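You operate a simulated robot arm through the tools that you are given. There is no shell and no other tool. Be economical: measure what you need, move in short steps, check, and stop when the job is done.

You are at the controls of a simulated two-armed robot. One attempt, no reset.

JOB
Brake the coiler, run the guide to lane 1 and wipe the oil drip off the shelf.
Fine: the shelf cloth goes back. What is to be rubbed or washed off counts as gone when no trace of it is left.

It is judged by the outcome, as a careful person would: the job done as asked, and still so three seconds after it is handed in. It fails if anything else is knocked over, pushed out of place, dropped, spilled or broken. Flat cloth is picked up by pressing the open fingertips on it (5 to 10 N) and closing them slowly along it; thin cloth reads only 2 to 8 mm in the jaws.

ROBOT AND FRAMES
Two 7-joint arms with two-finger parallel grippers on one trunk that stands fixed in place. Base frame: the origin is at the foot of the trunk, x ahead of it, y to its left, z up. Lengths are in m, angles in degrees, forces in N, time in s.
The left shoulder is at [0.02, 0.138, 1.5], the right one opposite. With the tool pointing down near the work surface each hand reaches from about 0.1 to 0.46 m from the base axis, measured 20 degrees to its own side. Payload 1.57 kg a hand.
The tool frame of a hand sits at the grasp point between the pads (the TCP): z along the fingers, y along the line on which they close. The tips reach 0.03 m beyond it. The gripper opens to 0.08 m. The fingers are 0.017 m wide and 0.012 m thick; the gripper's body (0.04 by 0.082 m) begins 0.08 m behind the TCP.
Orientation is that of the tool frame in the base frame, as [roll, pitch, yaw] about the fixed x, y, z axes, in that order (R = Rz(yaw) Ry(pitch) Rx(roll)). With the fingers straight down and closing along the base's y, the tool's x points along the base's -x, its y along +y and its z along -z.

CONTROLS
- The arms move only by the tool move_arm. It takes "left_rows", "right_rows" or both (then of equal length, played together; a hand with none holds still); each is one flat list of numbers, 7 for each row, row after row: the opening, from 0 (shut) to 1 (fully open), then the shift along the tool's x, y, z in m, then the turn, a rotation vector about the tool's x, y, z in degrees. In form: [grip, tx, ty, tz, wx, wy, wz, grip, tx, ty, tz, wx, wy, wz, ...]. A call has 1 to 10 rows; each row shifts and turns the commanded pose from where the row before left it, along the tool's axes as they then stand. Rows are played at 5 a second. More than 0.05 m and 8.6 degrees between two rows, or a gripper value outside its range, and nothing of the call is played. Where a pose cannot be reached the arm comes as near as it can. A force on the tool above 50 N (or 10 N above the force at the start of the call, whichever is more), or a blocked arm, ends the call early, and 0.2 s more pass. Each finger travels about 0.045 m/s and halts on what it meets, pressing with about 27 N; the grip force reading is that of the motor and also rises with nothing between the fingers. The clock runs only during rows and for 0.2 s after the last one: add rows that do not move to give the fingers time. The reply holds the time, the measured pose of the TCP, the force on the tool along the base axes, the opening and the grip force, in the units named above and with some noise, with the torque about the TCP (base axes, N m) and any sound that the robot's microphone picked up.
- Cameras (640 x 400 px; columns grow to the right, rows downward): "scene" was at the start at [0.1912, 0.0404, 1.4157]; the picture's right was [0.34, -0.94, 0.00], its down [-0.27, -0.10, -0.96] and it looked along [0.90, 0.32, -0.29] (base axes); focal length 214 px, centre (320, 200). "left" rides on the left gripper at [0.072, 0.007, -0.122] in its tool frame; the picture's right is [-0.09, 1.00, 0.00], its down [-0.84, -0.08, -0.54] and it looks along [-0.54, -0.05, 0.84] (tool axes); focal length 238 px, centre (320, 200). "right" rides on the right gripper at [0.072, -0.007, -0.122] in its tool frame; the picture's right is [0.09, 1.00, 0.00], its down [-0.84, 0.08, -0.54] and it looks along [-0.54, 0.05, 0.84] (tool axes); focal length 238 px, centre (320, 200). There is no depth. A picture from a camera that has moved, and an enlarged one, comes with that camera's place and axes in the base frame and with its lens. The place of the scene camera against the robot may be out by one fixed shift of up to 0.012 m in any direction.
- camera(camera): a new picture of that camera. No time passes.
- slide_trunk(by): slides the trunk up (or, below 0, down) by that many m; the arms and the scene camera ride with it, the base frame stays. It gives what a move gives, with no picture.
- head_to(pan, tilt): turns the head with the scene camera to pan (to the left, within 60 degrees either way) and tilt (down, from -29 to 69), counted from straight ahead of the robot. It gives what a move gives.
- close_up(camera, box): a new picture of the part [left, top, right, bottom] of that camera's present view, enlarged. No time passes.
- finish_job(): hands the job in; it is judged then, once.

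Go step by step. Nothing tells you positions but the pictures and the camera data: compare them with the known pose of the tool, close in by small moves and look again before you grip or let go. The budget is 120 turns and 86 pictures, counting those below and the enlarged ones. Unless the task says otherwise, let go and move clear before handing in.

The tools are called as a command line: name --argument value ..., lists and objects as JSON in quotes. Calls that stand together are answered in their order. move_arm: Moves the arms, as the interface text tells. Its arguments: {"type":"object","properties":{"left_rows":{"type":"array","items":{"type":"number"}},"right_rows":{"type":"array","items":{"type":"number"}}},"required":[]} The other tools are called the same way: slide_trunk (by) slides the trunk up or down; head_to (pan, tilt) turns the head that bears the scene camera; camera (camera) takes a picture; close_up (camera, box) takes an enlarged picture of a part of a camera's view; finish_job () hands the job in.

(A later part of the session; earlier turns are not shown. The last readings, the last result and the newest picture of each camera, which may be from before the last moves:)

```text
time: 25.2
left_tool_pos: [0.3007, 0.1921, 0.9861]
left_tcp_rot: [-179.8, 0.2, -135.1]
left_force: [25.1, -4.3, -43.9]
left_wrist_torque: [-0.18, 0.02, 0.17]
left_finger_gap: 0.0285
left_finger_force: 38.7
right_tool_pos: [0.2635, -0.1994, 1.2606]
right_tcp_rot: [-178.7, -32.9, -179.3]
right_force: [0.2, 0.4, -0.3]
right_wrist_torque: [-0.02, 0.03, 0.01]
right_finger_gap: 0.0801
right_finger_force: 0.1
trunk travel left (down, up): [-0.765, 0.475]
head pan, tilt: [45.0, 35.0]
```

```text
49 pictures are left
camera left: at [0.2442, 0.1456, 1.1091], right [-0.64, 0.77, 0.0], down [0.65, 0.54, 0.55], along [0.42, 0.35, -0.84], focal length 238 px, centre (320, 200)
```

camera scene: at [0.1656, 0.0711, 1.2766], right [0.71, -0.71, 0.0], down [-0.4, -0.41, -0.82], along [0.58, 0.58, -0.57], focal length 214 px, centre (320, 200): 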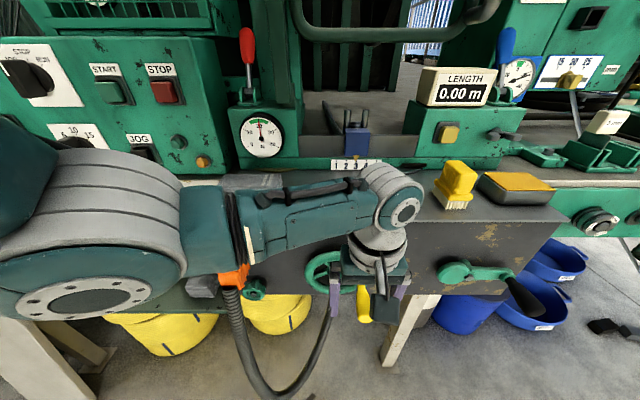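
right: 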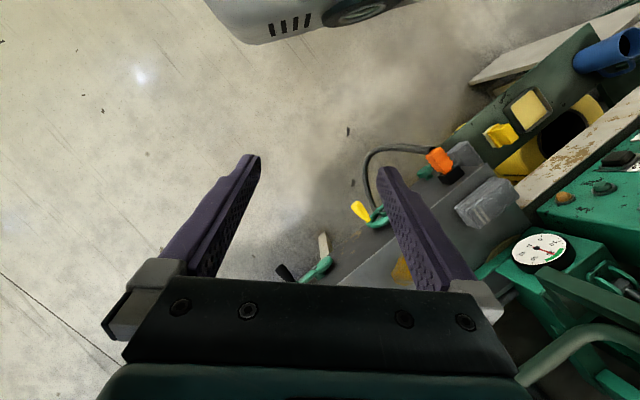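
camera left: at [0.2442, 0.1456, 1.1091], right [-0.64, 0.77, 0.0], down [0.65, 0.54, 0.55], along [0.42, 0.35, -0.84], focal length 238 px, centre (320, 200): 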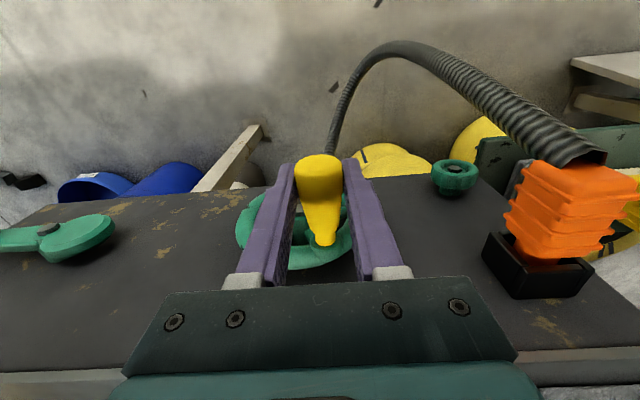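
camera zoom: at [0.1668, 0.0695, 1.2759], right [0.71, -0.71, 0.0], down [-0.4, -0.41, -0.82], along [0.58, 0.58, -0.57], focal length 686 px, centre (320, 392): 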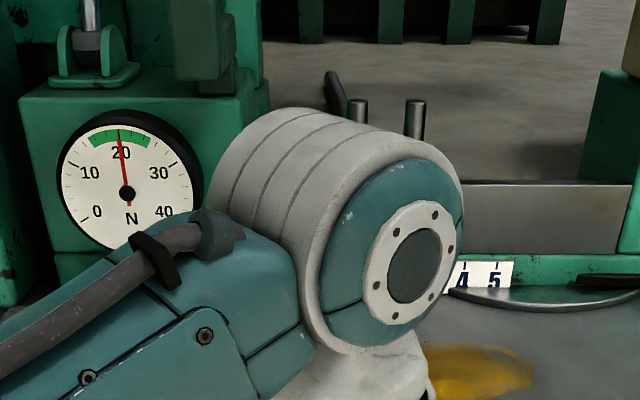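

The guide is now near lane 1.5. My circle is a little too high, judging by the −44 N, so I'll ease inward and read the forces.

move_arm --left_rows '[0.15, 0, -0.003, 0.005, 0, 0, 0, 0.15, 0, 0, 0, 0, 0, 0]'

head_to --pan 20 --tilt 30

camera --camera "scene"

```text
time: 25.9
left_tool_pos: [0.2964, 0.1943, 0.9841]
left_tcp_rot: [179.4, 0.0, -135.3]
left_force: [-20.5, 7.3, 33.4]
left_wrist_torque: [0.36, -0.13, 0.03]
left_finger_gap: 0.0287
left_finger_force: 38.4
right_tool_pos: [0.2607, -0.1957, 1.2591]
right_tcp_rot: [-179.2, -33.2, -179.1]
right_force: [-0.8, -0.4, -0.4]
right_wrist_torque: [0.03, -0.02, 0.02]
right_finger_gap: 0.0799
right_finger_force: 0.1
trunk travel left (down, up): [-0.765, 0.475]
head pan, tilt: [45.0, 35.0]
```

```text
time: 26.7
left_tool_pos: [0.2958, 0.195, 0.9841]
left_tcp_rot: [179.3, -0.1, -135.2]
left_force: [-23.0, 14.3, 37.9]
left_wrist_torque: [0.18, 0.07, 0.09]
left_finger_gap: 0.0285
left_finger_force: 38.6
right_tool_pos: [0.2604, -0.1951, 1.257]
right_tcp_rot: [-179.2, -33.1, -179.0]
right_force: [0.0, 0.0, -0.4]
right_wrist_torque: [0.04, 0.01, -0.01]
right_finger_gap: 0.0799
right_finger_force: 0.1
trunk travel left (down, up): [-0.765, 0.475]
head pan, tilt: [20.0, 30.0]
```

```text
48 pictures are left
camera scene: at [0.187, 0.0424, 1.2841], right [0.34, -0.94, 0.0], down [-0.47, -0.17, -0.87], along [0.81, 0.3, -0.5], focal length 214 px, centre (320, 200)
```

scene: 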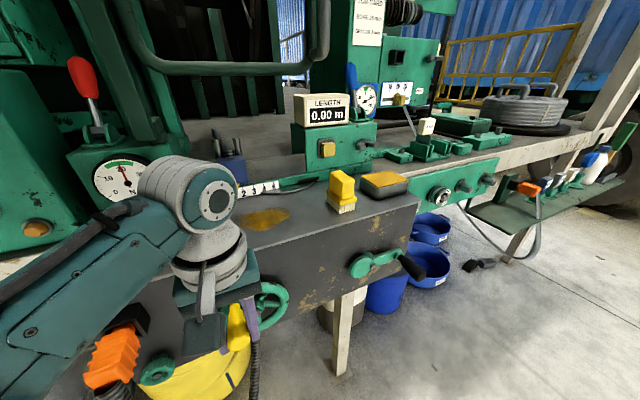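

The true path is midway. The refit gives the wheel centre at u=0.098, z=0.941 with radius 0.0507. I'll turn another 45° clockwise and look.

move_arm --left_rows '[0.15, 0, -0.0109, -0.0072, 0, 0, 0, 0.15, 0, -0.0131, -0.0014, 0, 0, 0, 0.15, 0, -0.0131, 0.0021, 0, 0, 0]'

head_to --pan 60 --tilt 20

camera --camera "scene"

```text
time: 27.5
left_tool_pos: [0.3271, 0.1655, 0.9889]
left_tcp_rot: [179.8, 0.0, -135.3]
left_force: [4.7, 5.6, -3.8]
left_wrist_torque: [0.23, -0.24, -0.4]
left_finger_gap: 0.0283
left_finger_force: 38.5
right_tool_pos: [0.2618, -0.1973, 1.2583]
right_tcp_rot: [-178.9, -32.8, -179.2]
right_force: [1.3, -0.3, 0.1]
right_wrist_torque: [0.03, -0.03, -0.01]
right_finger_gap: 0.0798
right_finger_force: 0.0
trunk travel left (down, up): [-0.765, 0.475]
head pan, tilt: [20.0, 30.0]
```

```text
time: 28.6
left_tool_pos: [0.3259, 0.1651, 0.9902]
left_tcp_rot: [179.7, 0.1, -135.2]
left_force: [4.5, 8.2, -12.5]
left_wrist_torque: [-0.02, 0.03, -0.03]
left_finger_gap: 0.0281
left_finger_force: 38.1
right_tool_pos: [0.262, -0.1965, 1.2588]
right_tcp_rot: [-179.0, -33.0, -179.0]
right_force: [-0.2, 0.3, -0.1]
right_wrist_torque: [-0.03, -0.04, 0.03]
right_finger_gap: 0.08
right_finger_force: 0.1
trunk travel left (down, up): [-0.765, 0.475]
head pan, tilt: [60.0, 20.0]
```

```text
47 pictures are left
camera scene: at [0.1501, 0.0901, 1.3004], right [0.87, -0.5, 0.0], down [-0.17, -0.3, -0.94], along [0.47, 0.81, -0.34], focal length 214 px, centre (320, 200)
```

scene: 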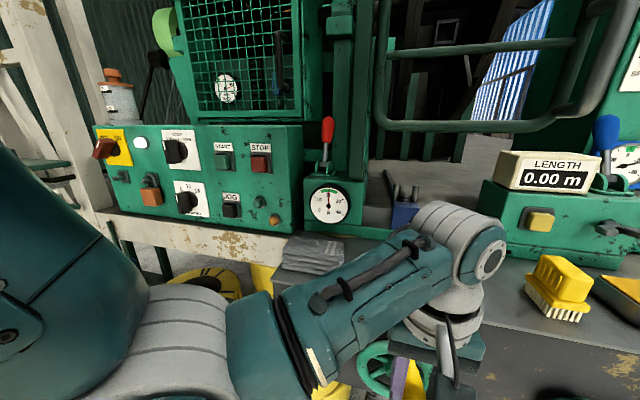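

The wrist hides the guide. By my estimate about 10° remain, so I'll do that, release, lift and look with the left wrist camera.

move_arm --left_rows '[0.15, 0, -0.007, 0.0026, 0, 0, 0, 0.6, 0, 0, 0, 0, 0, 0, 1, 0, 0, 0, 0, 0, 0, 1, 0, 0, -0.02, 0, 0, 0, 1, 0, 0, -0.045, 0, 0, 0, 1, 0, 0, -0.045, 0, 0, 0, 1, 0, 0, -0.045, 0, 0, 0, 1, 0, 0, -0.045, 0, 0, 0]'

close_up --camera "left" --box '[200, 160, 440, 310]'

```text
time: 30.4
left_tool_pos: [0.3966, 0.1817, 1.1166]
left_tcp_rot: [179.6, 0.3, -135.0]
left_force: [-0.3, 0.0, -0.1]
left_wrist_torque: [0.0, 0.0, 0.01]
left_finger_gap: 0.08
left_finger_force: 0.0
left hand out of reach, approached as far as the arm can: row 6, 7, 8
right_tool_pos: [0.2623, -0.1982, 1.2602]
right_tcp_rot: [-179.0, -33.1, -179.2]
right_force: [0.6, 0.4, -0.3]
right_wrist_torque: [0.03, 0.0, -0.03]
right_finger_gap: 0.0803
right_finger_force: 0.2
trunk travel left (down, up): [-0.765, 0.475]
head pan, tilt: [60.0, 20.0]
```

```text
2.67 times, centred on (320, 235) of left
camera zoom: at [0.3407, 0.1354, 1.2387], right [-0.64, 0.77, 0.01], down [0.65, 0.53, 0.55], along [0.42, 0.35, -0.84], focal length 636 px, centre (320, 107)
```

zoom: 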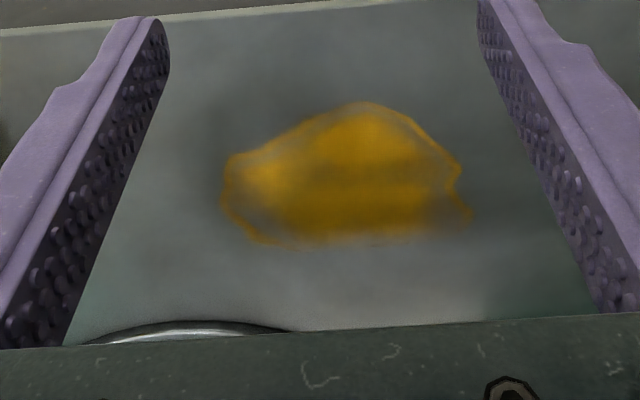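

The arm hit its inner reach limit and drifted inward, but made no contact. I'll check the guide from the scene camera.

head_to --pan 45 --tilt 30

camera --camera "scene"

```text
time: 31.2
left_tool_pos: [0.3953, 0.1817, 1.1164]
left_tcp_rot: [179.7, 0.3, -134.7]
left_force: [-0.3, -0.2, -0.5]
left_wrist_torque: [0.01, 0.0, 0.01]
left_finger_gap: 0.0801
left_finger_force: 0.1
right_tool_pos: [0.2599, -0.1981, 1.2594]
right_tcp_rot: [-179.0, -33.0, -179.2]
right_force: [0.8, 0.1, 1.3]
right_wrist_torque: [0.02, -0.01, 0.0]
right_finger_gap: 0.0801
right_finger_force: 0.1
trunk travel left (down, up): [-0.765, 0.475]
head pan, tilt: [45.0, 30.0]
```

```text
45 pictures are left
camera scene: at [0.1507, 0.089, 1.3008], right [0.86, -0.51, 0.0], down [-0.17, -0.29, -0.94], along [0.48, 0.81, -0.34], focal length 214 px, centre (320, 200)
```

scene: 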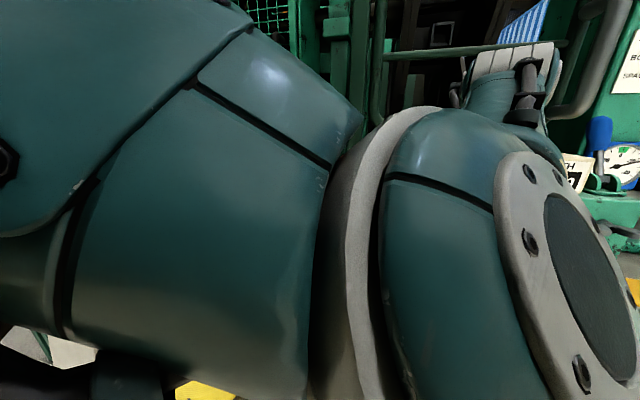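

The left elbow is folded close to the head. I'll raise the trunk back and then let the hand down relative to it to unfold the arm.

slide_trunk --by 0.08

move_arm --left_rows '[1, -0.01, 0.02, 0.02, 0, 0, 0, 1, -0.01, 0.02, 0.02, 0, 0, 0, 1, -0.01, 0.02, 0.02, 0, 0, 0]'

head_to --pan 45 --tilt 30

camera --camera "scene"

```text
time: 32.4
left_tool_pos: [0.3953, 0.1831, 1.1958]
left_tcp_rot: [179.6, 0.4, -134.8]
left_force: [0.3, -0.3, -0.2]
left_wrist_torque: [0.05, -0.05, 0.0]
left_finger_gap: 0.08
left_finger_force: 0.0
right_tool_pos: [0.2613, -0.1978, 1.3398]
right_tcp_rot: [-179.0, -32.9, -179.2]
right_force: [0.0, 1.0, -1.6]
right_wrist_torque: [0.0, 0.01, 0.0]
right_finger_gap: 0.08
right_finger_force: 0.0
trunk travel left (down, up): [-0.845, 0.395]
head pan, tilt: [45.0, 30.0]
```

```text
time: 33.1
left_tool_pos: [0.3779, 0.2432, 1.135]
left_tcp_rot: [-180.0, 0.0, -135.5]
left_force: [0.4, 0.8, 0.5]
left_wrist_torque: [0.0, -0.05, -0.02]
left_finger_gap: 0.0799
left_finger_force: 0.0
right_tool_pos: [0.262, -0.198, 1.3392]
right_tcp_rot: [-178.9, -33.1, -179.2]
right_force: [-0.5, -0.2, -0.1]
right_wrist_torque: [0.0, 0.04, -0.01]
right_finger_gap: 0.08
right_finger_force: 0.0
trunk travel left (down, up): [-0.845, 0.395]
head pan, tilt: [45.0, 30.0]
```

```text
time: 33.8
left_tool_pos: [0.379, 0.2428, 1.1344]
left_tcp_rot: [180.0, 0.2, -135.2]
left_force: [-0.1, 0.0, 1.1]
left_wrist_torque: [0.02, 0.0, -0.01]
left_finger_gap: 0.08
left_finger_force: 0.1
right_tool_pos: [0.2623, -0.1978, 1.3397]
right_tcp_rot: [-178.9, -33.0, -179.2]
right_force: [-0.5, -0.4, 0.1]
right_wrist_torque: [0.02, -0.01, -0.02]
right_finger_gap: 0.0799
right_finger_force: 0.2
trunk travel left (down, up): [-0.845, 0.395]
head pan, tilt: [45.0, 30.0]
```

```text
44 pictures are left
camera scene: at [0.1673, 0.0728, 1.3643], right [0.71, -0.71, 0.0], down [-0.35, -0.35, -0.87], along [0.61, 0.61, -0.5], focal length 214 px, centre (320, 200)
```

scene: 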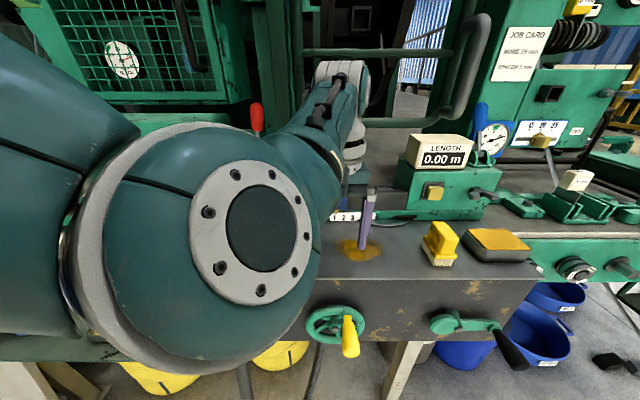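

The arm blocks the scene view, so I'll raise a bit and use the left wrist camera on the scale.

slide_trunk --by 0.07

camera --camera "left"

```text
time: 34.8
left_tool_pos: [0.377, 0.2426, 1.2051]
left_tcp_rot: [180.0, 0.1, -135.3]
left_force: [-0.1, 0.1, 0.1]
left_wrist_torque: [0.0, -0.01, 0.02]
left_finger_gap: 0.0799
left_finger_force: 0.1
right_tool_pos: [0.2598, -0.1982, 1.4106]
right_tcp_rot: [-178.8, -33.0, -179.2]
right_force: [-0.5, -0.1, -0.4]
right_wrist_torque: [0.02, -0.04, 0.0]
right_finger_gap: 0.08
right_finger_force: 0.0
trunk travel left (down, up): [-0.915, 0.325]
head pan, tilt: [45.0, 30.0]
```

```text
43 pictures are left
camera left: at [0.3212, 0.1977, 1.3276], right [-0.64, 0.77, 0.0], down [0.65, 0.53, 0.54], along [0.42, 0.35, -0.84], focal length 238 px, centre (320, 200)
```

left: 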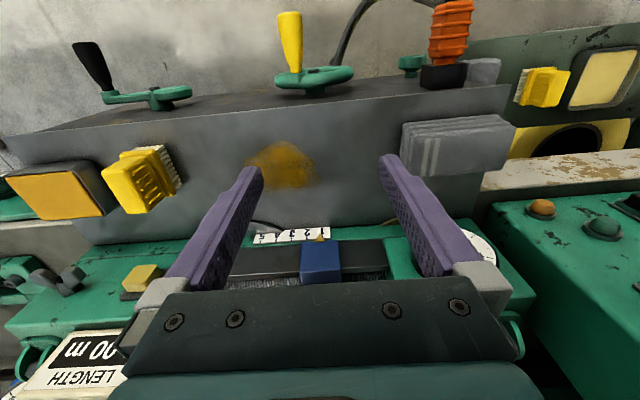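

close_up --camera "left" --box '[240, 200, 360, 290]'

```text
4.44 times, centred on (300, 245) of left
camera zoom: at [0.3212, 0.1977, 1.3276], right [-0.64, 0.77, 0.0], down [0.65, 0.53, 0.54], along [0.42, 0.35, -0.84], focal length 1059 px, centre (409, 0)
```

zoom: 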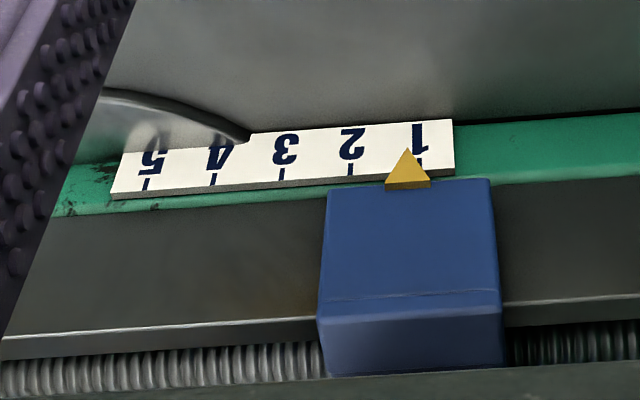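

The lead screw drive is confirmed. The pointer is about 0.16 lane short of 1, so another ~23° clockwise is needed. I'll go back over the handle.

move_arm --left_rows '[1, 0.03, -0.008, 0, 0, 0, 0, 1, 0.03, -0.008, 0, 0, 0, 0, 1, 0.03, -0.0085, 0, 0, 0, 0]'

slide_trunk --by -0.11

camera --camera "left"

```text
time: 35.8
left_tool_pos: [0.3363, 0.1963, 1.2086]
left_tcp_rot: [177.8, 3.6, -132.9]
left_force: [0.3, 0.0, -0.2]
left_wrist_torque: [0.02, 0.02, 0.01]
left_finger_gap: 0.0802
left_finger_force: 0.1
right_tool_pos: [0.2606, -0.1973, 1.4085]
right_tcp_rot: [-178.8, -33.0, -179.3]
right_force: [0.2, 0.3, -0.5]
right_wrist_torque: [-0.01, -0.03, 0.01]
right_finger_gap: 0.08
right_finger_force: 0.0
trunk travel left (down, up): [-0.915, 0.325]
head pan, tilt: [45.0, 30.0]
stopped in row 3 (left hand): the arm was blocked; the commanded pose is now the measured one
```

```text
time: 37.2
left_tool_pos: [0.3351, 0.1949, 1.098]
left_tcp_rot: [177.7, 3.5, -133.0]
left_force: [-0.9, 0.4, 0.4]
left_wrist_torque: [0.01, -0.03, 0.02]
left_finger_gap: 0.0799
left_finger_force: 0.1
right_tool_pos: [0.2621, -0.1971, 1.299]
right_tcp_rot: [-178.9, -32.9, -179.2]
right_force: [0.2, 0.0, 0.3]
right_wrist_torque: [0.02, 0.01, 0.03]
right_finger_gap: 0.0799
right_finger_force: 0.1
trunk travel left (down, up): [-0.805, 0.435]
head pan, tilt: [45.0, 30.0]
```

```text
41 pictures are left
camera left: at [0.2795, 0.1389, 1.2157], right [-0.67, 0.74, 0.04], down [0.62, 0.52, 0.59], along [0.42, 0.42, -0.81], focal length 238 px, centre (320, 200)
```

left: 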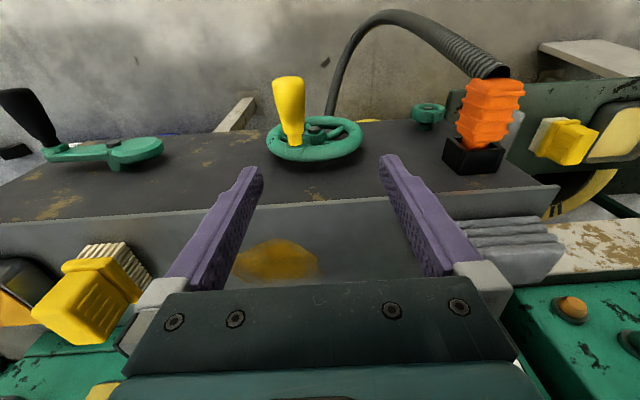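

The arm is folded against itself at this height. I'll lower first, straighten the tool, and then back out toward the handle.

move_arm --left_rows '[1, 0, 0, 0.03, 1.2, 1.7, 1, 1, 0, -0.01, 0.03, 1.1, 1.8, 1, 1, 0.01, -0.01, 0.02, 0, 0, 0, 1, 0.017, 0, 0, 0, 0, 0]'

camera --camera "left"

```text
time: 38.5
left_tool_pos: [0.3383, 0.1898, 1.0227]
left_tcp_rot: [179.0, 2.5, -133.5]
left_force: [0.6, 0.4, 0.1]
left_wrist_torque: [0.0, 0.0, -0.01]
left_finger_gap: 0.0799
left_finger_force: 0.1
right_tool_pos: [0.2612, -0.1971, 1.2991]
right_tcp_rot: [-178.8, -33.0, -179.2]
right_force: [0.0, 0.5, 0.4]
right_wrist_torque: [0.01, -0.01, -0.01]
right_finger_gap: 0.0801
right_finger_force: 0.1
trunk travel left (down, up): [-0.805, 0.435]
head pan, tilt: [45.0, 30.0]
stopped in row 4 (left hand): the arm was blocked; the commanded pose is now the measured one
```

```text
40 pictures are left
camera left: at [0.2818, 0.1372, 1.1423], right [-0.66, 0.75, 0.02], down [0.62, 0.53, 0.58], along [0.42, 0.39, -0.82], focal length 238 px, centre (320, 200)
```

left: 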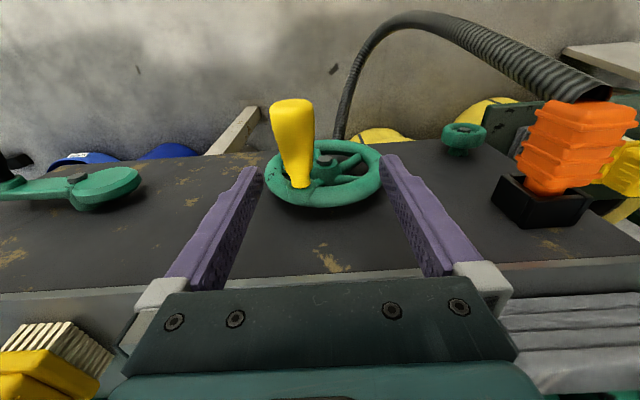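

Still blocked going outward, so I'll check the arm's posture.

head_to --pan 30 --tilt 50

camera --camera "scene"

```text
time: 39.3
left_tool_pos: [0.3369, 0.1888, 1.0215]
left_tcp_rot: [178.9, 2.4, -133.5]
left_force: [0.2, 0.1, 0.2]
left_wrist_torque: [0.0, -0.01, 0.0]
left_finger_gap: 0.0799
left_finger_force: 0.0
right_tool_pos: [0.2616, -0.1967, 1.2978]
right_tcp_rot: [-178.9, -33.1, -179.1]
right_force: [-0.2, -0.1, 0.4]
right_wrist_torque: [0.0, 0.01, 0.03]
right_finger_gap: 0.08
right_finger_force: 0.0
trunk travel left (down, up): [-0.805, 0.435]
head pan, tilt: [30.0, 50.0]
```

```text
39 pictures are left
camera scene: at [0.17, 0.0474, 1.2948], right [0.5, -0.87, 0.0], down [-0.66, -0.38, -0.64], along [0.56, 0.32, -0.77], focal length 214 px, centre (320, 200)
```

scene: 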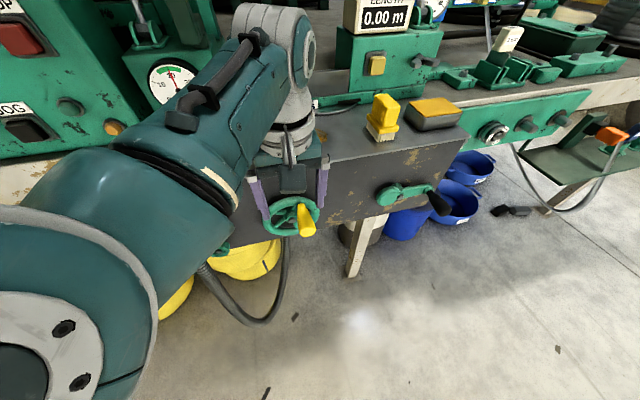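

Gripping at the present depth (n≈0.372) still catches the handle in front of the rim. I'll shift +u, lower and close.

move_arm --left_rows '[1, 0, -0.0175, 0.005, 0, 0, 0, 1, 0, 0, 0.025, 0, 0, 0, 0.5, 0, 0, 0, 0, 0, 0, 0.15, 0, 0, 0, 0, 0, 0, 0.15, 0, 0, 0, 0, 0, 0, 0.15, 0, 0, 0, 0, 0, 0]'

camera --camera "left"

```text
time: 40.7
left_tool_pos: [0.3501, 0.171, 0.9933]
left_tcp_rot: [179.4, 1.9, -133.7]
left_force: [1.4, 1.7, -1.4]
left_wrist_torque: [-0.09, 0.12, 0.19]
left_finger_gap: 0.0244
left_finger_force: 17.9
right_tool_pos: [0.2607, -0.197, 1.3003]
right_tcp_rot: [-178.8, -33.1, -179.1]
right_force: [0.5, 0.2, -0.3]
right_wrist_torque: [0.0, 0.02, 0.04]
right_finger_gap: 0.08
right_finger_force: 0.0
trunk travel left (down, up): [-0.805, 0.435]
head pan, tilt: [30.0, 50.0]
```

```text
38 pictures are left
camera left: at [0.2939, 0.1209, 1.1142], right [-0.66, 0.75, 0.01], down [0.63, 0.53, 0.57], along [0.42, 0.38, -0.82], focal length 238 px, centre (320, 200)
```

left: 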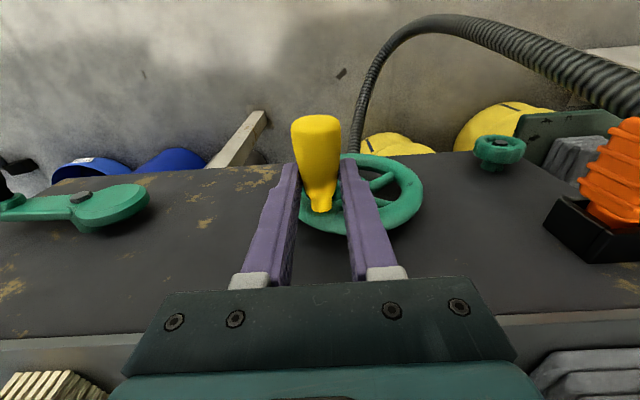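

Gripped. I'll turn about 23° more clockwise and then release.

move_arm --left_rows '[0.15, 0, -0.0081, 0.0068, 0, 0, 0, 0.15, 0, -0.006, 0.0076, 0, 0, 0, 0.15, 0, 0, 0, 0, 0, 0, 0.6, 0, 0, 0, 0, 0, 0, 1, 0, 0, 0, 0, 0, 0, 1, 0, 0, -0.02, 0, 0, 0, 1, 0, 0, -0.03, 0, 0, 0]'

camera --camera "left"

```text
time: 42.3
left_tool_pos: [0.3611, 0.169, 1.0274]
left_tcp_rot: [179.1, 2.4, -133.5]
left_force: [-0.5, -0.2, 0.5]
left_wrist_torque: [-0.04, 0.0, 0.0]
left_finger_gap: 0.0802
left_finger_force: 0.0
right_tool_pos: [0.2605, -0.1976, 1.2989]
right_tcp_rot: [-179.0, -33.0, -179.2]
right_force: [0.2, 0.6, 0.5]
right_wrist_torque: [0.02, -0.01, -0.01]
right_finger_gap: 0.0799
right_finger_force: 0.0
trunk travel left (down, up): [-0.805, 0.435]
head pan, tilt: [30.0, 50.0]
```

```text
37 pictures are left
camera left: at [0.3049, 0.117, 1.1466], right [-0.66, 0.75, 0.02], down [0.62, 0.53, 0.58], along [0.42, 0.39, -0.82], focal length 238 px, centre (320, 200)
```

left: 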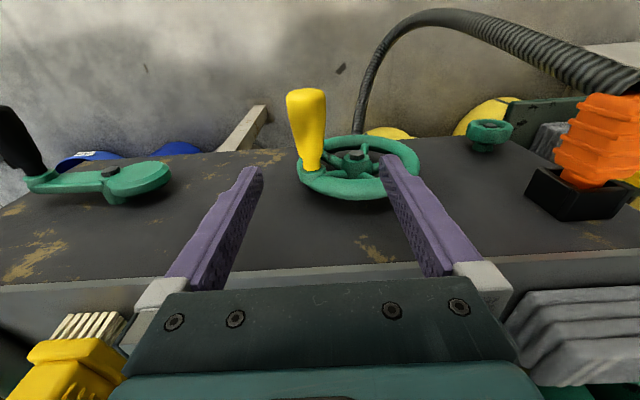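

Turned and released. I'll raise the trunk and check the pointer.

slide_trunk --by 0.16

close_up --camera "left" --box '[240, 200, 400, 300]'

```text
time: 44.1
left_tool_pos: [0.36, 0.1692, 1.1858]
left_tcp_rot: [178.9, 2.2, -133.5]
left_force: [-0.6, 0.6, 0.2]
left_wrist_torque: [0.0, 0.02, 0.0]
left_finger_gap: 0.0802
left_finger_force: 0.0
right_tool_pos: [0.2616, -0.1976, 1.4595]
right_tcp_rot: [-178.9, -32.9, -179.3]
right_force: [1.1, 0.4, 0.4]
right_wrist_torque: [0.0, 0.03, 0.03]
right_finger_gap: 0.0801
right_finger_force: 0.1
trunk travel left (down, up): [-0.965, 0.275]
head pan, tilt: [30.0, 50.0]
```

```text
4.00 times, centred on (320, 250) of left
camera zoom: at [0.304, 0.1167, 1.3055], right [-0.66, 0.75, 0.02], down [0.62, 0.53, 0.57], along [0.42, 0.39, -0.82], focal length 953 px, centre (320, 0)
```

zoom: 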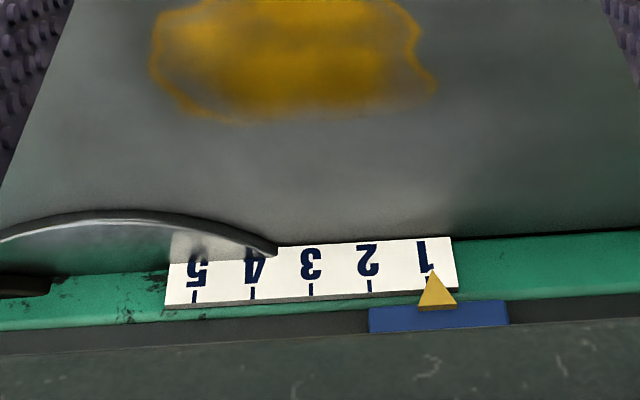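

The pointer is on lane 1. Next is the red lever, which I place with its knob at about n≈0.63, u≈−0.06, z≈1.29. I'll look closely at its tilt, bracket and neighbours.

head_to --pan 52 --tilt 20

camera --camera "scene"

```text
time: 45.1
left_tool_pos: [0.3614, 0.1693, 1.1867]
left_tcp_rot: [179.0, 2.5, -133.4]
left_force: [-0.4, -0.6, 0.8]
left_wrist_torque: [-0.06, 0.03, 0.0]
left_finger_gap: 0.0798
left_finger_force: 0.1
right_tool_pos: [0.2623, -0.1978, 1.458]
right_tcp_rot: [-179.0, -33.0, -179.2]
right_force: [0.3, 0.5, 0.2]
right_wrist_torque: [0.03, 0.03, -0.02]
right_finger_gap: 0.08
right_finger_force: 0.1
trunk travel left (down, up): [-0.965, 0.275]
head pan, tilt: [52.0, 20.0]
```

```text
35 pictures are left
camera scene: at [0.1607, 0.0821, 1.5003], right [0.79, -0.62, 0.0], down [-0.21, -0.27, -0.94], along [0.58, 0.74, -0.34], focal length 214 px, centre (320, 200)
```

scene: 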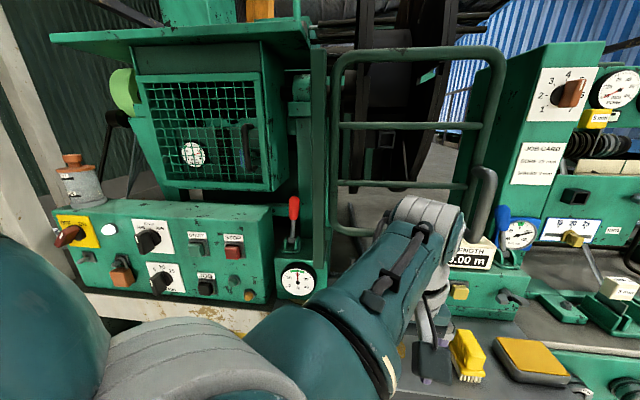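

close_up --camera "scene" --box '[250, 180, 350, 260]'

```text
5.00 times, centred on (300, 220) of scene
camera zoom: at [0.1607, 0.0821, 1.5003], right [0.79, -0.62, 0.0], down [-0.21, -0.27, -0.94], along [0.58, 0.74, -0.34], focal length 1072 px, centre (420, 100)
```

zoom: 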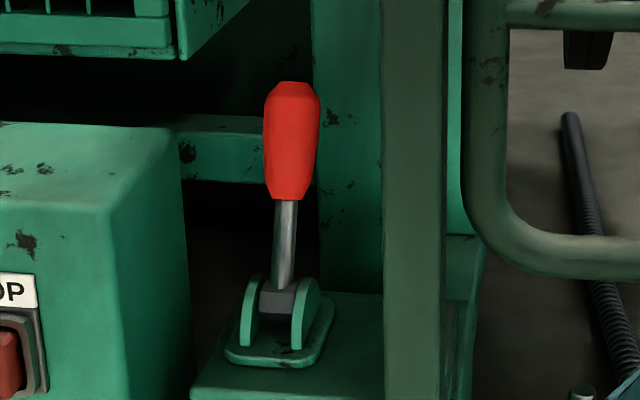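

Comparing views, the lever leans away from the robot by about 35° and swings about the u axis, so braking should mean pulling it toward the robot. I'll bring the left hand across to the lever's side first and recover a good arm posture.

slide_trunk --by -0.05

move_arm --left_rows '[1, -0.004, 0.0325, -0.027, 0, 0, 0, 1, -0.004, 0.0325, -0.027, 0, 0, 0, 1, -0.004, 0.0325, -0.027, 0, 0, 0, 1, -0.004, 0.0325, -0.027, 0, 0, 0, 1, -0.004, 0.0325, -0.027, 0, 0, 0, 1, -0.004, 0.0325, -0.027, 0, 0, 0]'

camera --camera "scene"

```text
time: 46.0
left_tool_pos: [0.3608, 0.1698, 1.1357]
left_tcp_rot: [178.9, 2.3, -133.5]
left_force: [-0.3, 0.5, 0.8]
left_wrist_torque: [0.03, 0.01, 0.01]
left_finger_gap: 0.0801
left_finger_force: 0.0
right_tool_pos: [0.262, -0.197, 1.4089]
right_tcp_rot: [-178.8, -32.9, -179.2]
right_force: [0.5, -0.7, 0.2]
right_wrist_torque: [-0.02, -0.02, -0.02]
right_finger_gap: 0.0799
right_finger_force: 0.1
trunk travel left (down, up): [-0.915, 0.325]
head pan, tilt: [52.0, 20.0]
```

```text
time: 47.4
left_tool_pos: [0.2569, 0.3278, 1.2719]
left_tcp_rot: [179.4, 1.6, -133.7]
left_force: [-1.1, 0.4, 0.2]
left_wrist_torque: [-0.01, -0.01, -0.03]
left_finger_gap: 0.0801
left_finger_force: 0.0
left hand out of reach, approached as far as the arm can: row 3, 4, 5
right_tool_pos: [0.2609, -0.1977, 1.4105]
right_tcp_rot: [-178.9, -33.1, -179.3]
right_force: [0.3, -0.7, -0.1]
right_wrist_torque: [0.01, 0.03, -0.02]
right_finger_gap: 0.08
right_finger_force: 0.0
trunk travel left (down, up): [-0.915, 0.325]
head pan, tilt: [52.0, 20.0]
```

```text
33 pictures are left
camera scene: at [0.1613, 0.0817, 1.4516], right [0.78, -0.62, 0.0], down [-0.2, -0.26, -0.94], along [0.59, 0.74, -0.33], focal length 214 px, centre (320, 200)
```

scene: 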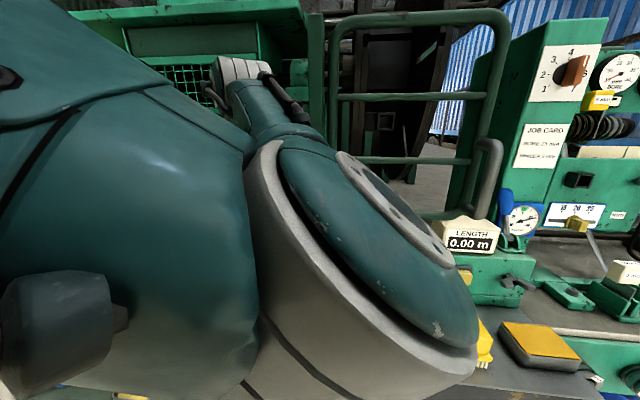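

I'll tilt the left tool to 30° below horizontal, moving gently toward the lever, and then look through its own camera.

move_arm --left_rows '[0.7, -0.012, -0.001, -0.004, 0, -8.5, 0, 0.7, -0.0125, -0.001, -0.0022, 0, -8.5, 0, 0.7, -0.0126, -0.001, -0.0004, 0, -8.5, 0, 0.7, -0.0125, -0.001, 0.0016, 0, -8.5, 0, 0.7, -0.0122, -0.001, 0.0034, 0, -8.5, 0, 0.7, -0.0115, -0.001, 0.0052, 0, -8.5, 0, 0.7, -0.0106, -0.001, 0.0068, 0, -8.5, 0]'

camera --camera "left"

camera --camera "scene"

```text
time: 49.2
left_tool_pos: [0.3196, 0.4179, 1.335]
left_tcp_rot: [166.9, 66.9, -145.0]
left_force: [0.2, -0.4, -0.5]
left_wrist_torque: [-0.02, -0.01, 0.02]
left_finger_gap: 0.0562
left_finger_force: 0.1
right_tool_pos: [0.26, -0.1976, 1.4087]
right_tcp_rot: [-178.9, -33.0, -179.1]
right_force: [-0.2, 0.3, 0.3]
right_wrist_torque: [0.03, 0.03, 0.0]
right_finger_gap: 0.0798
right_finger_force: 0.0
trunk travel left (down, up): [-0.915, 0.325]
head pan, tilt: [52.0, 20.0]
stopped in row 7 (left hand): the arm was blocked; the commanded pose is now the measured one
```

```text
32 pictures are left
camera left: at [0.2175, 0.3211, 1.3149], right [-0.7, 0.7, 0.17], down [0.0, -0.24, 0.97], along [0.72, 0.68, 0.17], focal length 238 px, centre (320, 200)
```

left: 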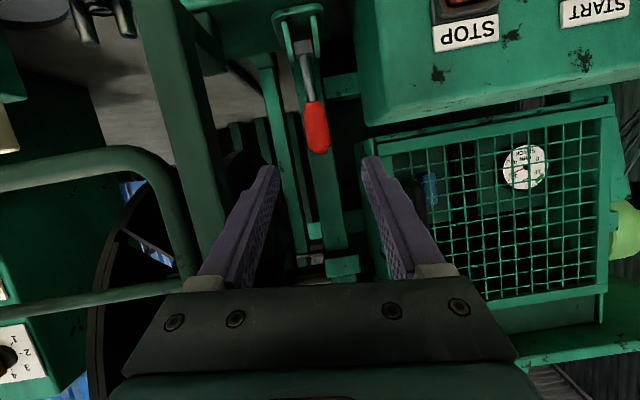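

```text
31 pictures are left
camera scene: at [0.1607, 0.0822, 1.4504], right [0.79, -0.62, 0.0], down [-0.21, -0.27, -0.94], along [0.58, 0.74, -0.34], focal length 214 px, centre (320, 200)
```

scene: 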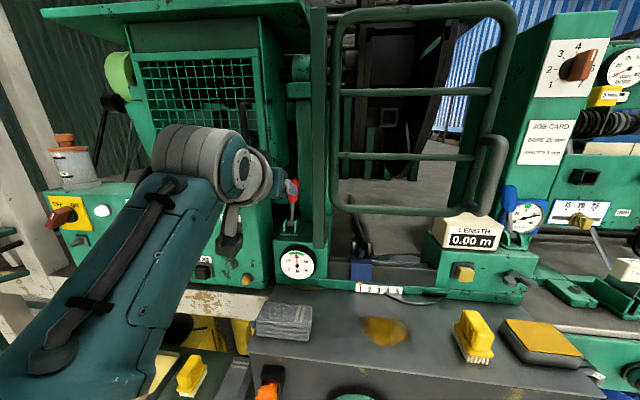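

The arm is now well placed with the hand in front of the red lever, and the guide pointer can be seen at lane 1. I'll advance partway and look again.

move_arm --left_rows '[0.7, -0.0044, -0.0007, 0.041, 0, 0, 0, 0.7, -0.0044, -0.0007, 0.041, 0, 0, 0, 0.7, -0.0044, -0.0007, 0.041, 0, 0, 0]'

camera --camera "left"

close_up --camera "scene" --box '[200, 120, 360, 290]'

```text
time: 50.0
left_tool_pos: [0.4, 0.5035, 1.2912]
left_tcp_rot: [168.8, 66.4, -143.3]
left_force: [0.3, 0.1, -0.5]
left_wrist_torque: [-0.01, 0.01, 0.01]
left_finger_gap: 0.0559
left_finger_force: 0.0
right_tool_pos: [0.2606, -0.1968, 1.4087]
right_tcp_rot: [-178.8, -33.0, -179.2]
right_force: [1.2, 1.1, -0.2]
right_wrist_torque: [0.03, -0.01, -0.01]
right_finger_gap: 0.0801
right_finger_force: 0.1
trunk travel left (down, up): [-0.915, 0.325]
head pan, tilt: [52.0, 20.0]
```

```text
30 pictures are left
camera left: at [0.2986, 0.4062, 1.2746], right [-0.7, 0.7, 0.16], down [0.0, -0.23, 0.97], along [0.72, 0.68, 0.16], focal length 238 px, centre (320, 200)
```

left: 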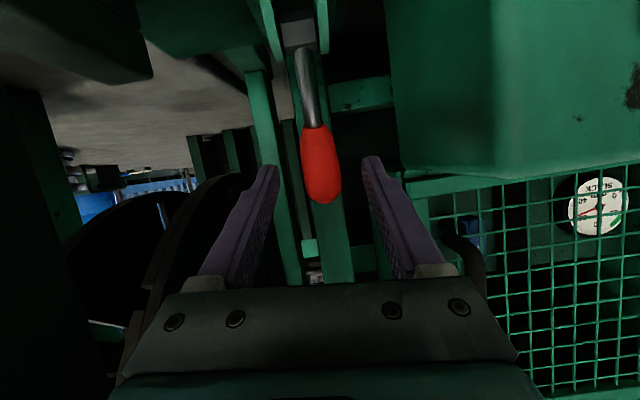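

```text
2.35 times, centred on (280, 205) of scene
camera zoom: at [0.1606, 0.0821, 1.4504], right [0.79, -0.62, 0.0], down [-0.21, -0.27, -0.94], along [0.58, 0.74, -0.34], focal length 505 px, centre (414, 188)
```

zoom: 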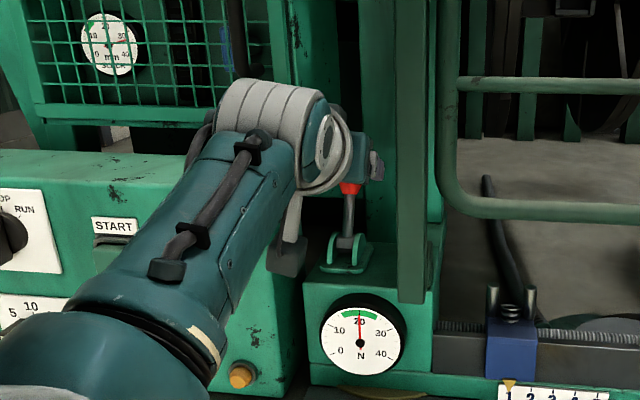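

Triangulating from the wrist camera puts the knob at n≈0.675, u≈−0.076, z 1.25–1.305. I'll advance the last 4 cm and close on it.

move_arm --left_rows '[0.7, -0.001, 0.002, 0.019, 0, 0, 0, 0.7, -0.001, 0.001, 0.019, 0, 0, 0, 0.3, 0, 0, 0, 0, 0, 0, 0.15, 0, 0, 0, 0, 0, 0, 0.15, 0, 0, 0, 0, 0, 0]'

camera --camera "left"

```text
time: 51.2
left_tool_pos: [0.4217, 0.5287, 1.2771]
left_tcp_rot: [169.4, 66.5, -143.0]
left_force: [17.9, -11.7, -2.9]
left_wrist_torque: [0.3, -0.23, -0.42]
left_finger_gap: 0.0299
left_finger_force: 24.3
right_tool_pos: [0.2625, -0.1991, 1.4102]
right_tcp_rot: [-178.6, -32.9, -179.3]
right_force: [1.0, 0.2, 0.0]
right_wrist_torque: [0.01, -0.04, 0.02]
right_finger_gap: 0.08
right_finger_force: 0.0
trunk travel left (down, up): [-0.915, 0.325]
head pan, tilt: [52.0, 20.0]
```

```text
28 pictures are left
camera left: at [0.3204, 0.4324, 1.2611], right [-0.69, 0.7, 0.16], down [-0.01, -0.23, 0.97], along [0.72, 0.67, 0.16], focal length 238 px, centre (320, 200)
```

left: 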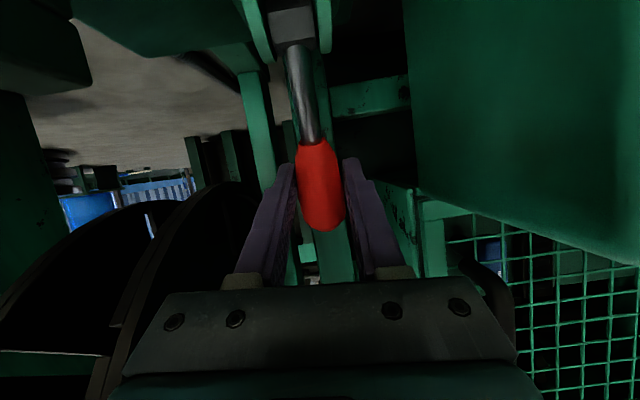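

Gripped. I'll try pulling it toward the robot with a small step.

move_arm --left_rows '[0.1, 0.0012, -0.001, -0.0157, 0, 0, 0]'

```text
time: 51.6
left_tool_pos: [0.4129, 0.5184, 1.2842]
left_tcp_rot: [168.9, 66.4, -143.2]
left_force: [22.2, -5.6, -8.9]
left_wrist_torque: [0.71, -0.54, -0.38]
left_finger_gap: 0.0297
left_finger_force: 39.4
right_tool_pos: [0.2626, -0.1984, 1.4097]
right_tcp_rot: [-178.9, -32.9, -179.3]
right_force: [-0.1, 1.0, 0.2]
right_wrist_torque: [-0.02, 0.02, -0.01]
right_finger_gap: 0.0799
right_finger_force: 0.0
trunk travel left (down, up): [-0.915, 0.325]
head pan, tilt: [52.0, 20.0]
```

move_arm --left_rows '[0.1, 0.003, -0.001, -0.015, 0, -5, 0, 0.1, 0.0049, 0, -0.0142, 0, -5, 0]'

close_up --camera "scene" --box '[200, 140, 380, 290]'

camera --camera "left"

```text
time: 52.2
left_tool_pos: [0.3908, 0.4965, 1.2858]
left_tcp_rot: [160.8, 75.8, -151.4]
left_force: [12.6, 2.2, -15.2]
left_wrist_torque: [0.44, -0.24, -0.15]
left_finger_gap: 0.0301
left_finger_force: 34.6
right_tool_pos: [0.2611, -0.1968, 1.4101]
right_tcp_rot: [-178.8, -33.0, -179.2]
right_force: [-0.4, -0.1, 0.4]
right_wrist_torque: [0.01, -0.01, 0.0]
right_finger_gap: 0.0799
right_finger_force: 0.1
trunk travel left (down, up): [-0.915, 0.325]
head pan, tilt: [52.0, 20.0]
```

```text
2.67 times, centred on (290, 215) of scene
camera zoom: at [0.1609, 0.0817, 1.4502], right [0.79, -0.62, 0.0], down [-0.21, -0.27, -0.94], along [0.58, 0.74, -0.34], focal length 572 px, centre (400, 160)
```

zoom: 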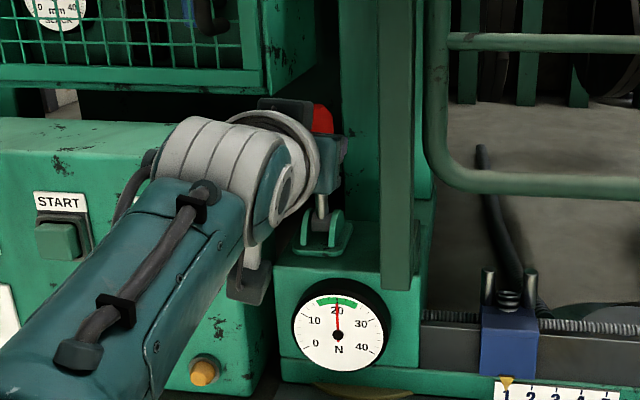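

```text
26 pictures are left
camera left: at [0.291, 0.4043, 1.2458], right [-0.71, 0.69, 0.17], down [-0.11, -0.35, 0.93], along [0.7, 0.64, 0.32], focal length 238 px, centre (320, 200)
```

left: 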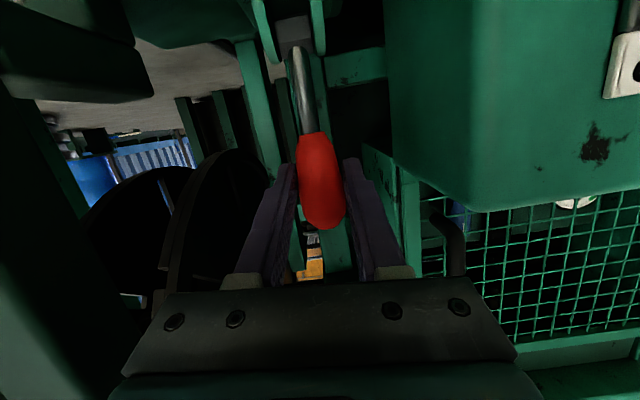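

The lever follows my pull. I'll continue along the arc past vertical until it stops.

move_arm --left_rows '[0.1, 0.0064, 0, -0.0139, 0, -4, 0, 0.1, 0.0093, 0, -0.0132, 0, -4, 0]'

```text
time: 52.8
left_tool_pos: [0.3707, 0.4755, 1.2809]
left_tcp_rot: [137.8, 83.3, -175.0]
left_force: [13.5, 6.2, -9.6]
left_wrist_torque: [0.39, -0.56, -0.07]
left_finger_gap: 0.03
left_finger_force: 39.3
right_tool_pos: [0.2622, -0.1977, 1.4096]
right_tcp_rot: [-178.9, -33.0, -179.2]
right_force: [1.2, 0.9, 1.1]
right_wrist_torque: [0.01, -0.01, 0.0]
right_finger_gap: 0.0799
right_finger_force: 0.1
trunk travel left (down, up): [-0.915, 0.325]
head pan, tilt: [52.0, 20.0]
```

move_arm --left_rows '[0.1, 0.0062, 0, -0.0114, 0, -4, 0, 0.1, 0.0082, 0, -0.0113, 0, -4, 0]'

close_up --camera "scene" --box '[200, 140, 380, 290]'

```text
time: 53.4
left_tool_pos: [0.3543, 0.4606, 1.272]
left_tcp_rot: [52.4, 83.8, 99.4]
left_force: [36.1, -6.3, 6.2]
left_wrist_torque: [1.0, -0.13, -5.08]
left_finger_gap: 0.0265
left_finger_force: 35.9
right_tool_pos: [0.2626, -0.1982, 1.4102]
right_tcp_rot: [-178.9, -32.9, -179.1]
right_force: [1.7, 0.4, 1.0]
right_wrist_torque: [-0.08, 0.04, 0.02]
right_finger_gap: 0.0797
right_finger_force: 0.1
trunk travel left (down, up): [-0.915, 0.325]
head pan, tilt: [52.0, 20.0]
```

```text
2.67 times, centred on (290, 215) of scene
camera zoom: at [0.1612, 0.0823, 1.4509], right [0.79, -0.62, 0.0], down [-0.21, -0.27, -0.94], along [0.58, 0.74, -0.34], focal length 572 px, centre (400, 160)
```

zoom: 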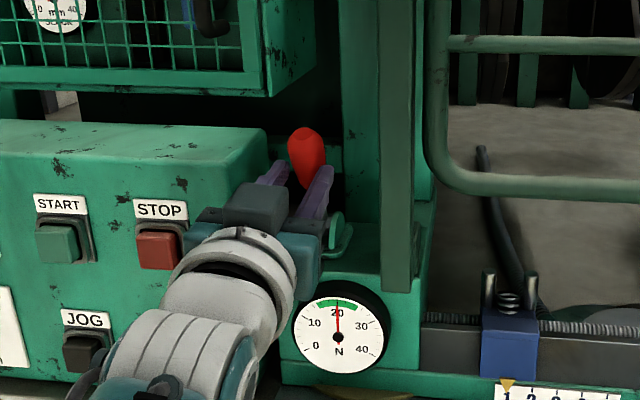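

The force has risen, so the lever is likely at its stop, leaning toward the robot. I'll release, back straight out and look.

move_arm --left_rows '[0.4, 0, 0, 0, 0, 0, 0, 0.7, 0, 0, 0, 0, 0, 0, 0.7, 0, 0, -0.02, 0, 0, 0, 0.7, 0, 0, -0.03, 0, 0, 0, 0.7, 0, 0, -0.03, 0, 0, 0]'

camera --camera "left"

close_up --camera "scene" --box '[200, 140, 380, 290]'

```text
time: 54.5
left_tool_pos: [0.3161, 0.4497, 1.3015]
left_tcp_rot: [44.2, 76.0, 90.8]
left_force: [0.0, -0.6, 0.3]
left_wrist_torque: [0.03, 0.03, 0.01]
left_finger_gap: 0.056
left_finger_force: 0.1
right_tool_pos: [0.2618, -0.1973, 1.4103]
right_tcp_rot: [-178.8, -33.0, -179.2]
right_force: [0.7, 0.0, -0.3]
right_wrist_torque: [0.04, -0.01, 0.05]
right_finger_gap: 0.0803
right_finger_force: 0.1
trunk travel left (down, up): [-0.915, 0.325]
head pan, tilt: [52.0, 20.0]
stopped in row 5 (left hand): the arm was blocked; the commanded pose is now the measured one
```

```text
24 pictures are left
camera left: at [0.2276, 0.3858, 1.213], right [-0.72, 0.64, 0.26], down [-0.31, -0.64, 0.71], along [0.61, 0.43, 0.66], focal length 238 px, centre (320, 200)
```

left: 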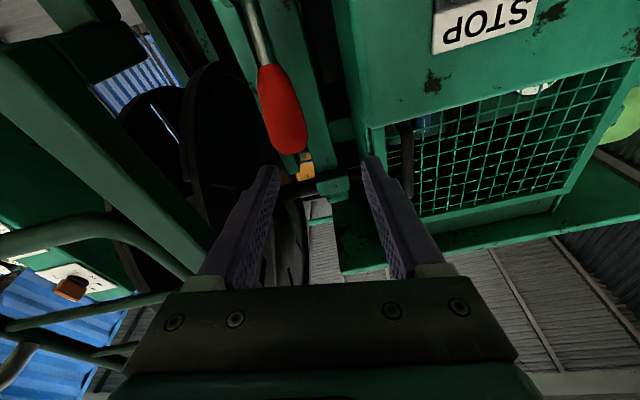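

```text
2.67 times, centred on (290, 215) of scene
camera zoom: at [0.1608, 0.0822, 1.4504], right [0.79, -0.62, 0.0], down [-0.21, -0.27, -0.94], along [0.58, 0.74, -0.34], focal length 572 px, centre (400, 160)
```

zoom: 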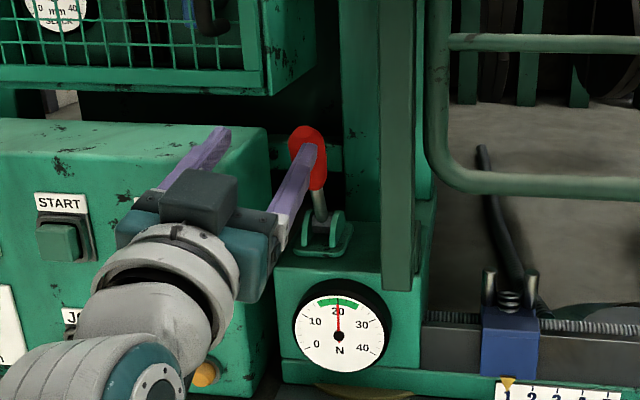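

The lever now leans toward the robot and stays there. I'll swing the left hand back to tool-down over the shelf edge, clear of the panel, which will also open the view.

move_arm --left_rows '[0.7, 0.0022, -0.0045, -0.0105, 0.77, 8.3, -0.56, 0.7, 0.0037, -0.0045, -0.0101, 0.77, 8.3, -0.56, 0.7, 0.0051, -0.0045, -0.0094, 0.77, 8.3, -0.56, 0.7, 0.0065, -0.0045, -0.0087, 0.77, 8.3, -0.56, 0.7, 0.0076, -0.0045, -0.0076, 0.77, 8.3, -0.56, 0.7, 0.0086, -0.0045, -0.0064, 0.77, 8.3, -0.56, 0.7, 0.0095, -0.0045, -0.0051, 0.77, 8.3, -0.56, 0.7, 0.0101, -0.0045, -0.0037, 0.77, 8.3, -0.56, 0.7, 0.0105, -0.0045, -0.0022, 0.77, 8.3, -0.56, 0.7, 0.0108, -0.0045, -0.0006, 0.77, 8.3, -0.56]'

camera --camera "scene"

```text
time: 56.7
left_tool_pos: [0.2742, 0.3487, 1.2567]
left_tcp_rot: [178.5, 16.2, -136.0]
left_force: [0.0, 0.5, 0.1]
left_wrist_torque: [0.01, 0.04, 0.0]
left_finger_gap: 0.056
left_finger_force: 0.0
right_tool_pos: [0.2614, -0.1983, 1.4078]
right_tcp_rot: [-178.9, -33.1, -179.2]
right_force: [-0.6, 0.0, -0.7]
right_wrist_torque: [-0.04, 0.03, 0.02]
right_finger_gap: 0.0799
right_finger_force: 0.0
trunk travel left (down, up): [-0.915, 0.325]
head pan, tilt: [52.0, 20.0]
```

```text
22 pictures are left
camera scene: at [0.1607, 0.0822, 1.4503], right [0.79, -0.62, 0.0], down [-0.21, -0.27, -0.94], along [0.58, 0.74, -0.34], focal length 214 px, centre (320, 200)
```

scene: 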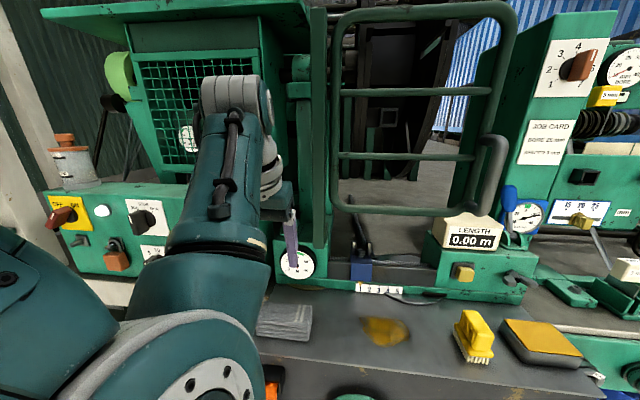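

The hand is back in a good tool-down pose. Next is the cloth, which I place at about n 0.45–0.525, u −0.105–0, top z≈1.075. I'll check with the wrist camera.

camera --camera "left"

```text
21 pictures are left
camera left: at [0.1979, 0.2803, 1.3541], right [-0.63, 0.77, 0.05], down [0.53, 0.39, 0.75], along [0.56, 0.5, -0.66], focal length 238 px, centre (320, 200)
```

left: 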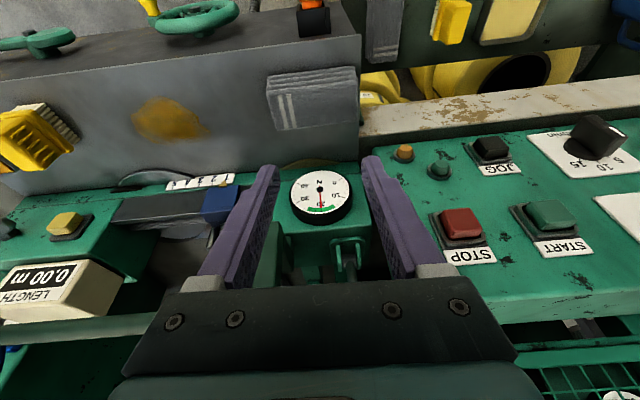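

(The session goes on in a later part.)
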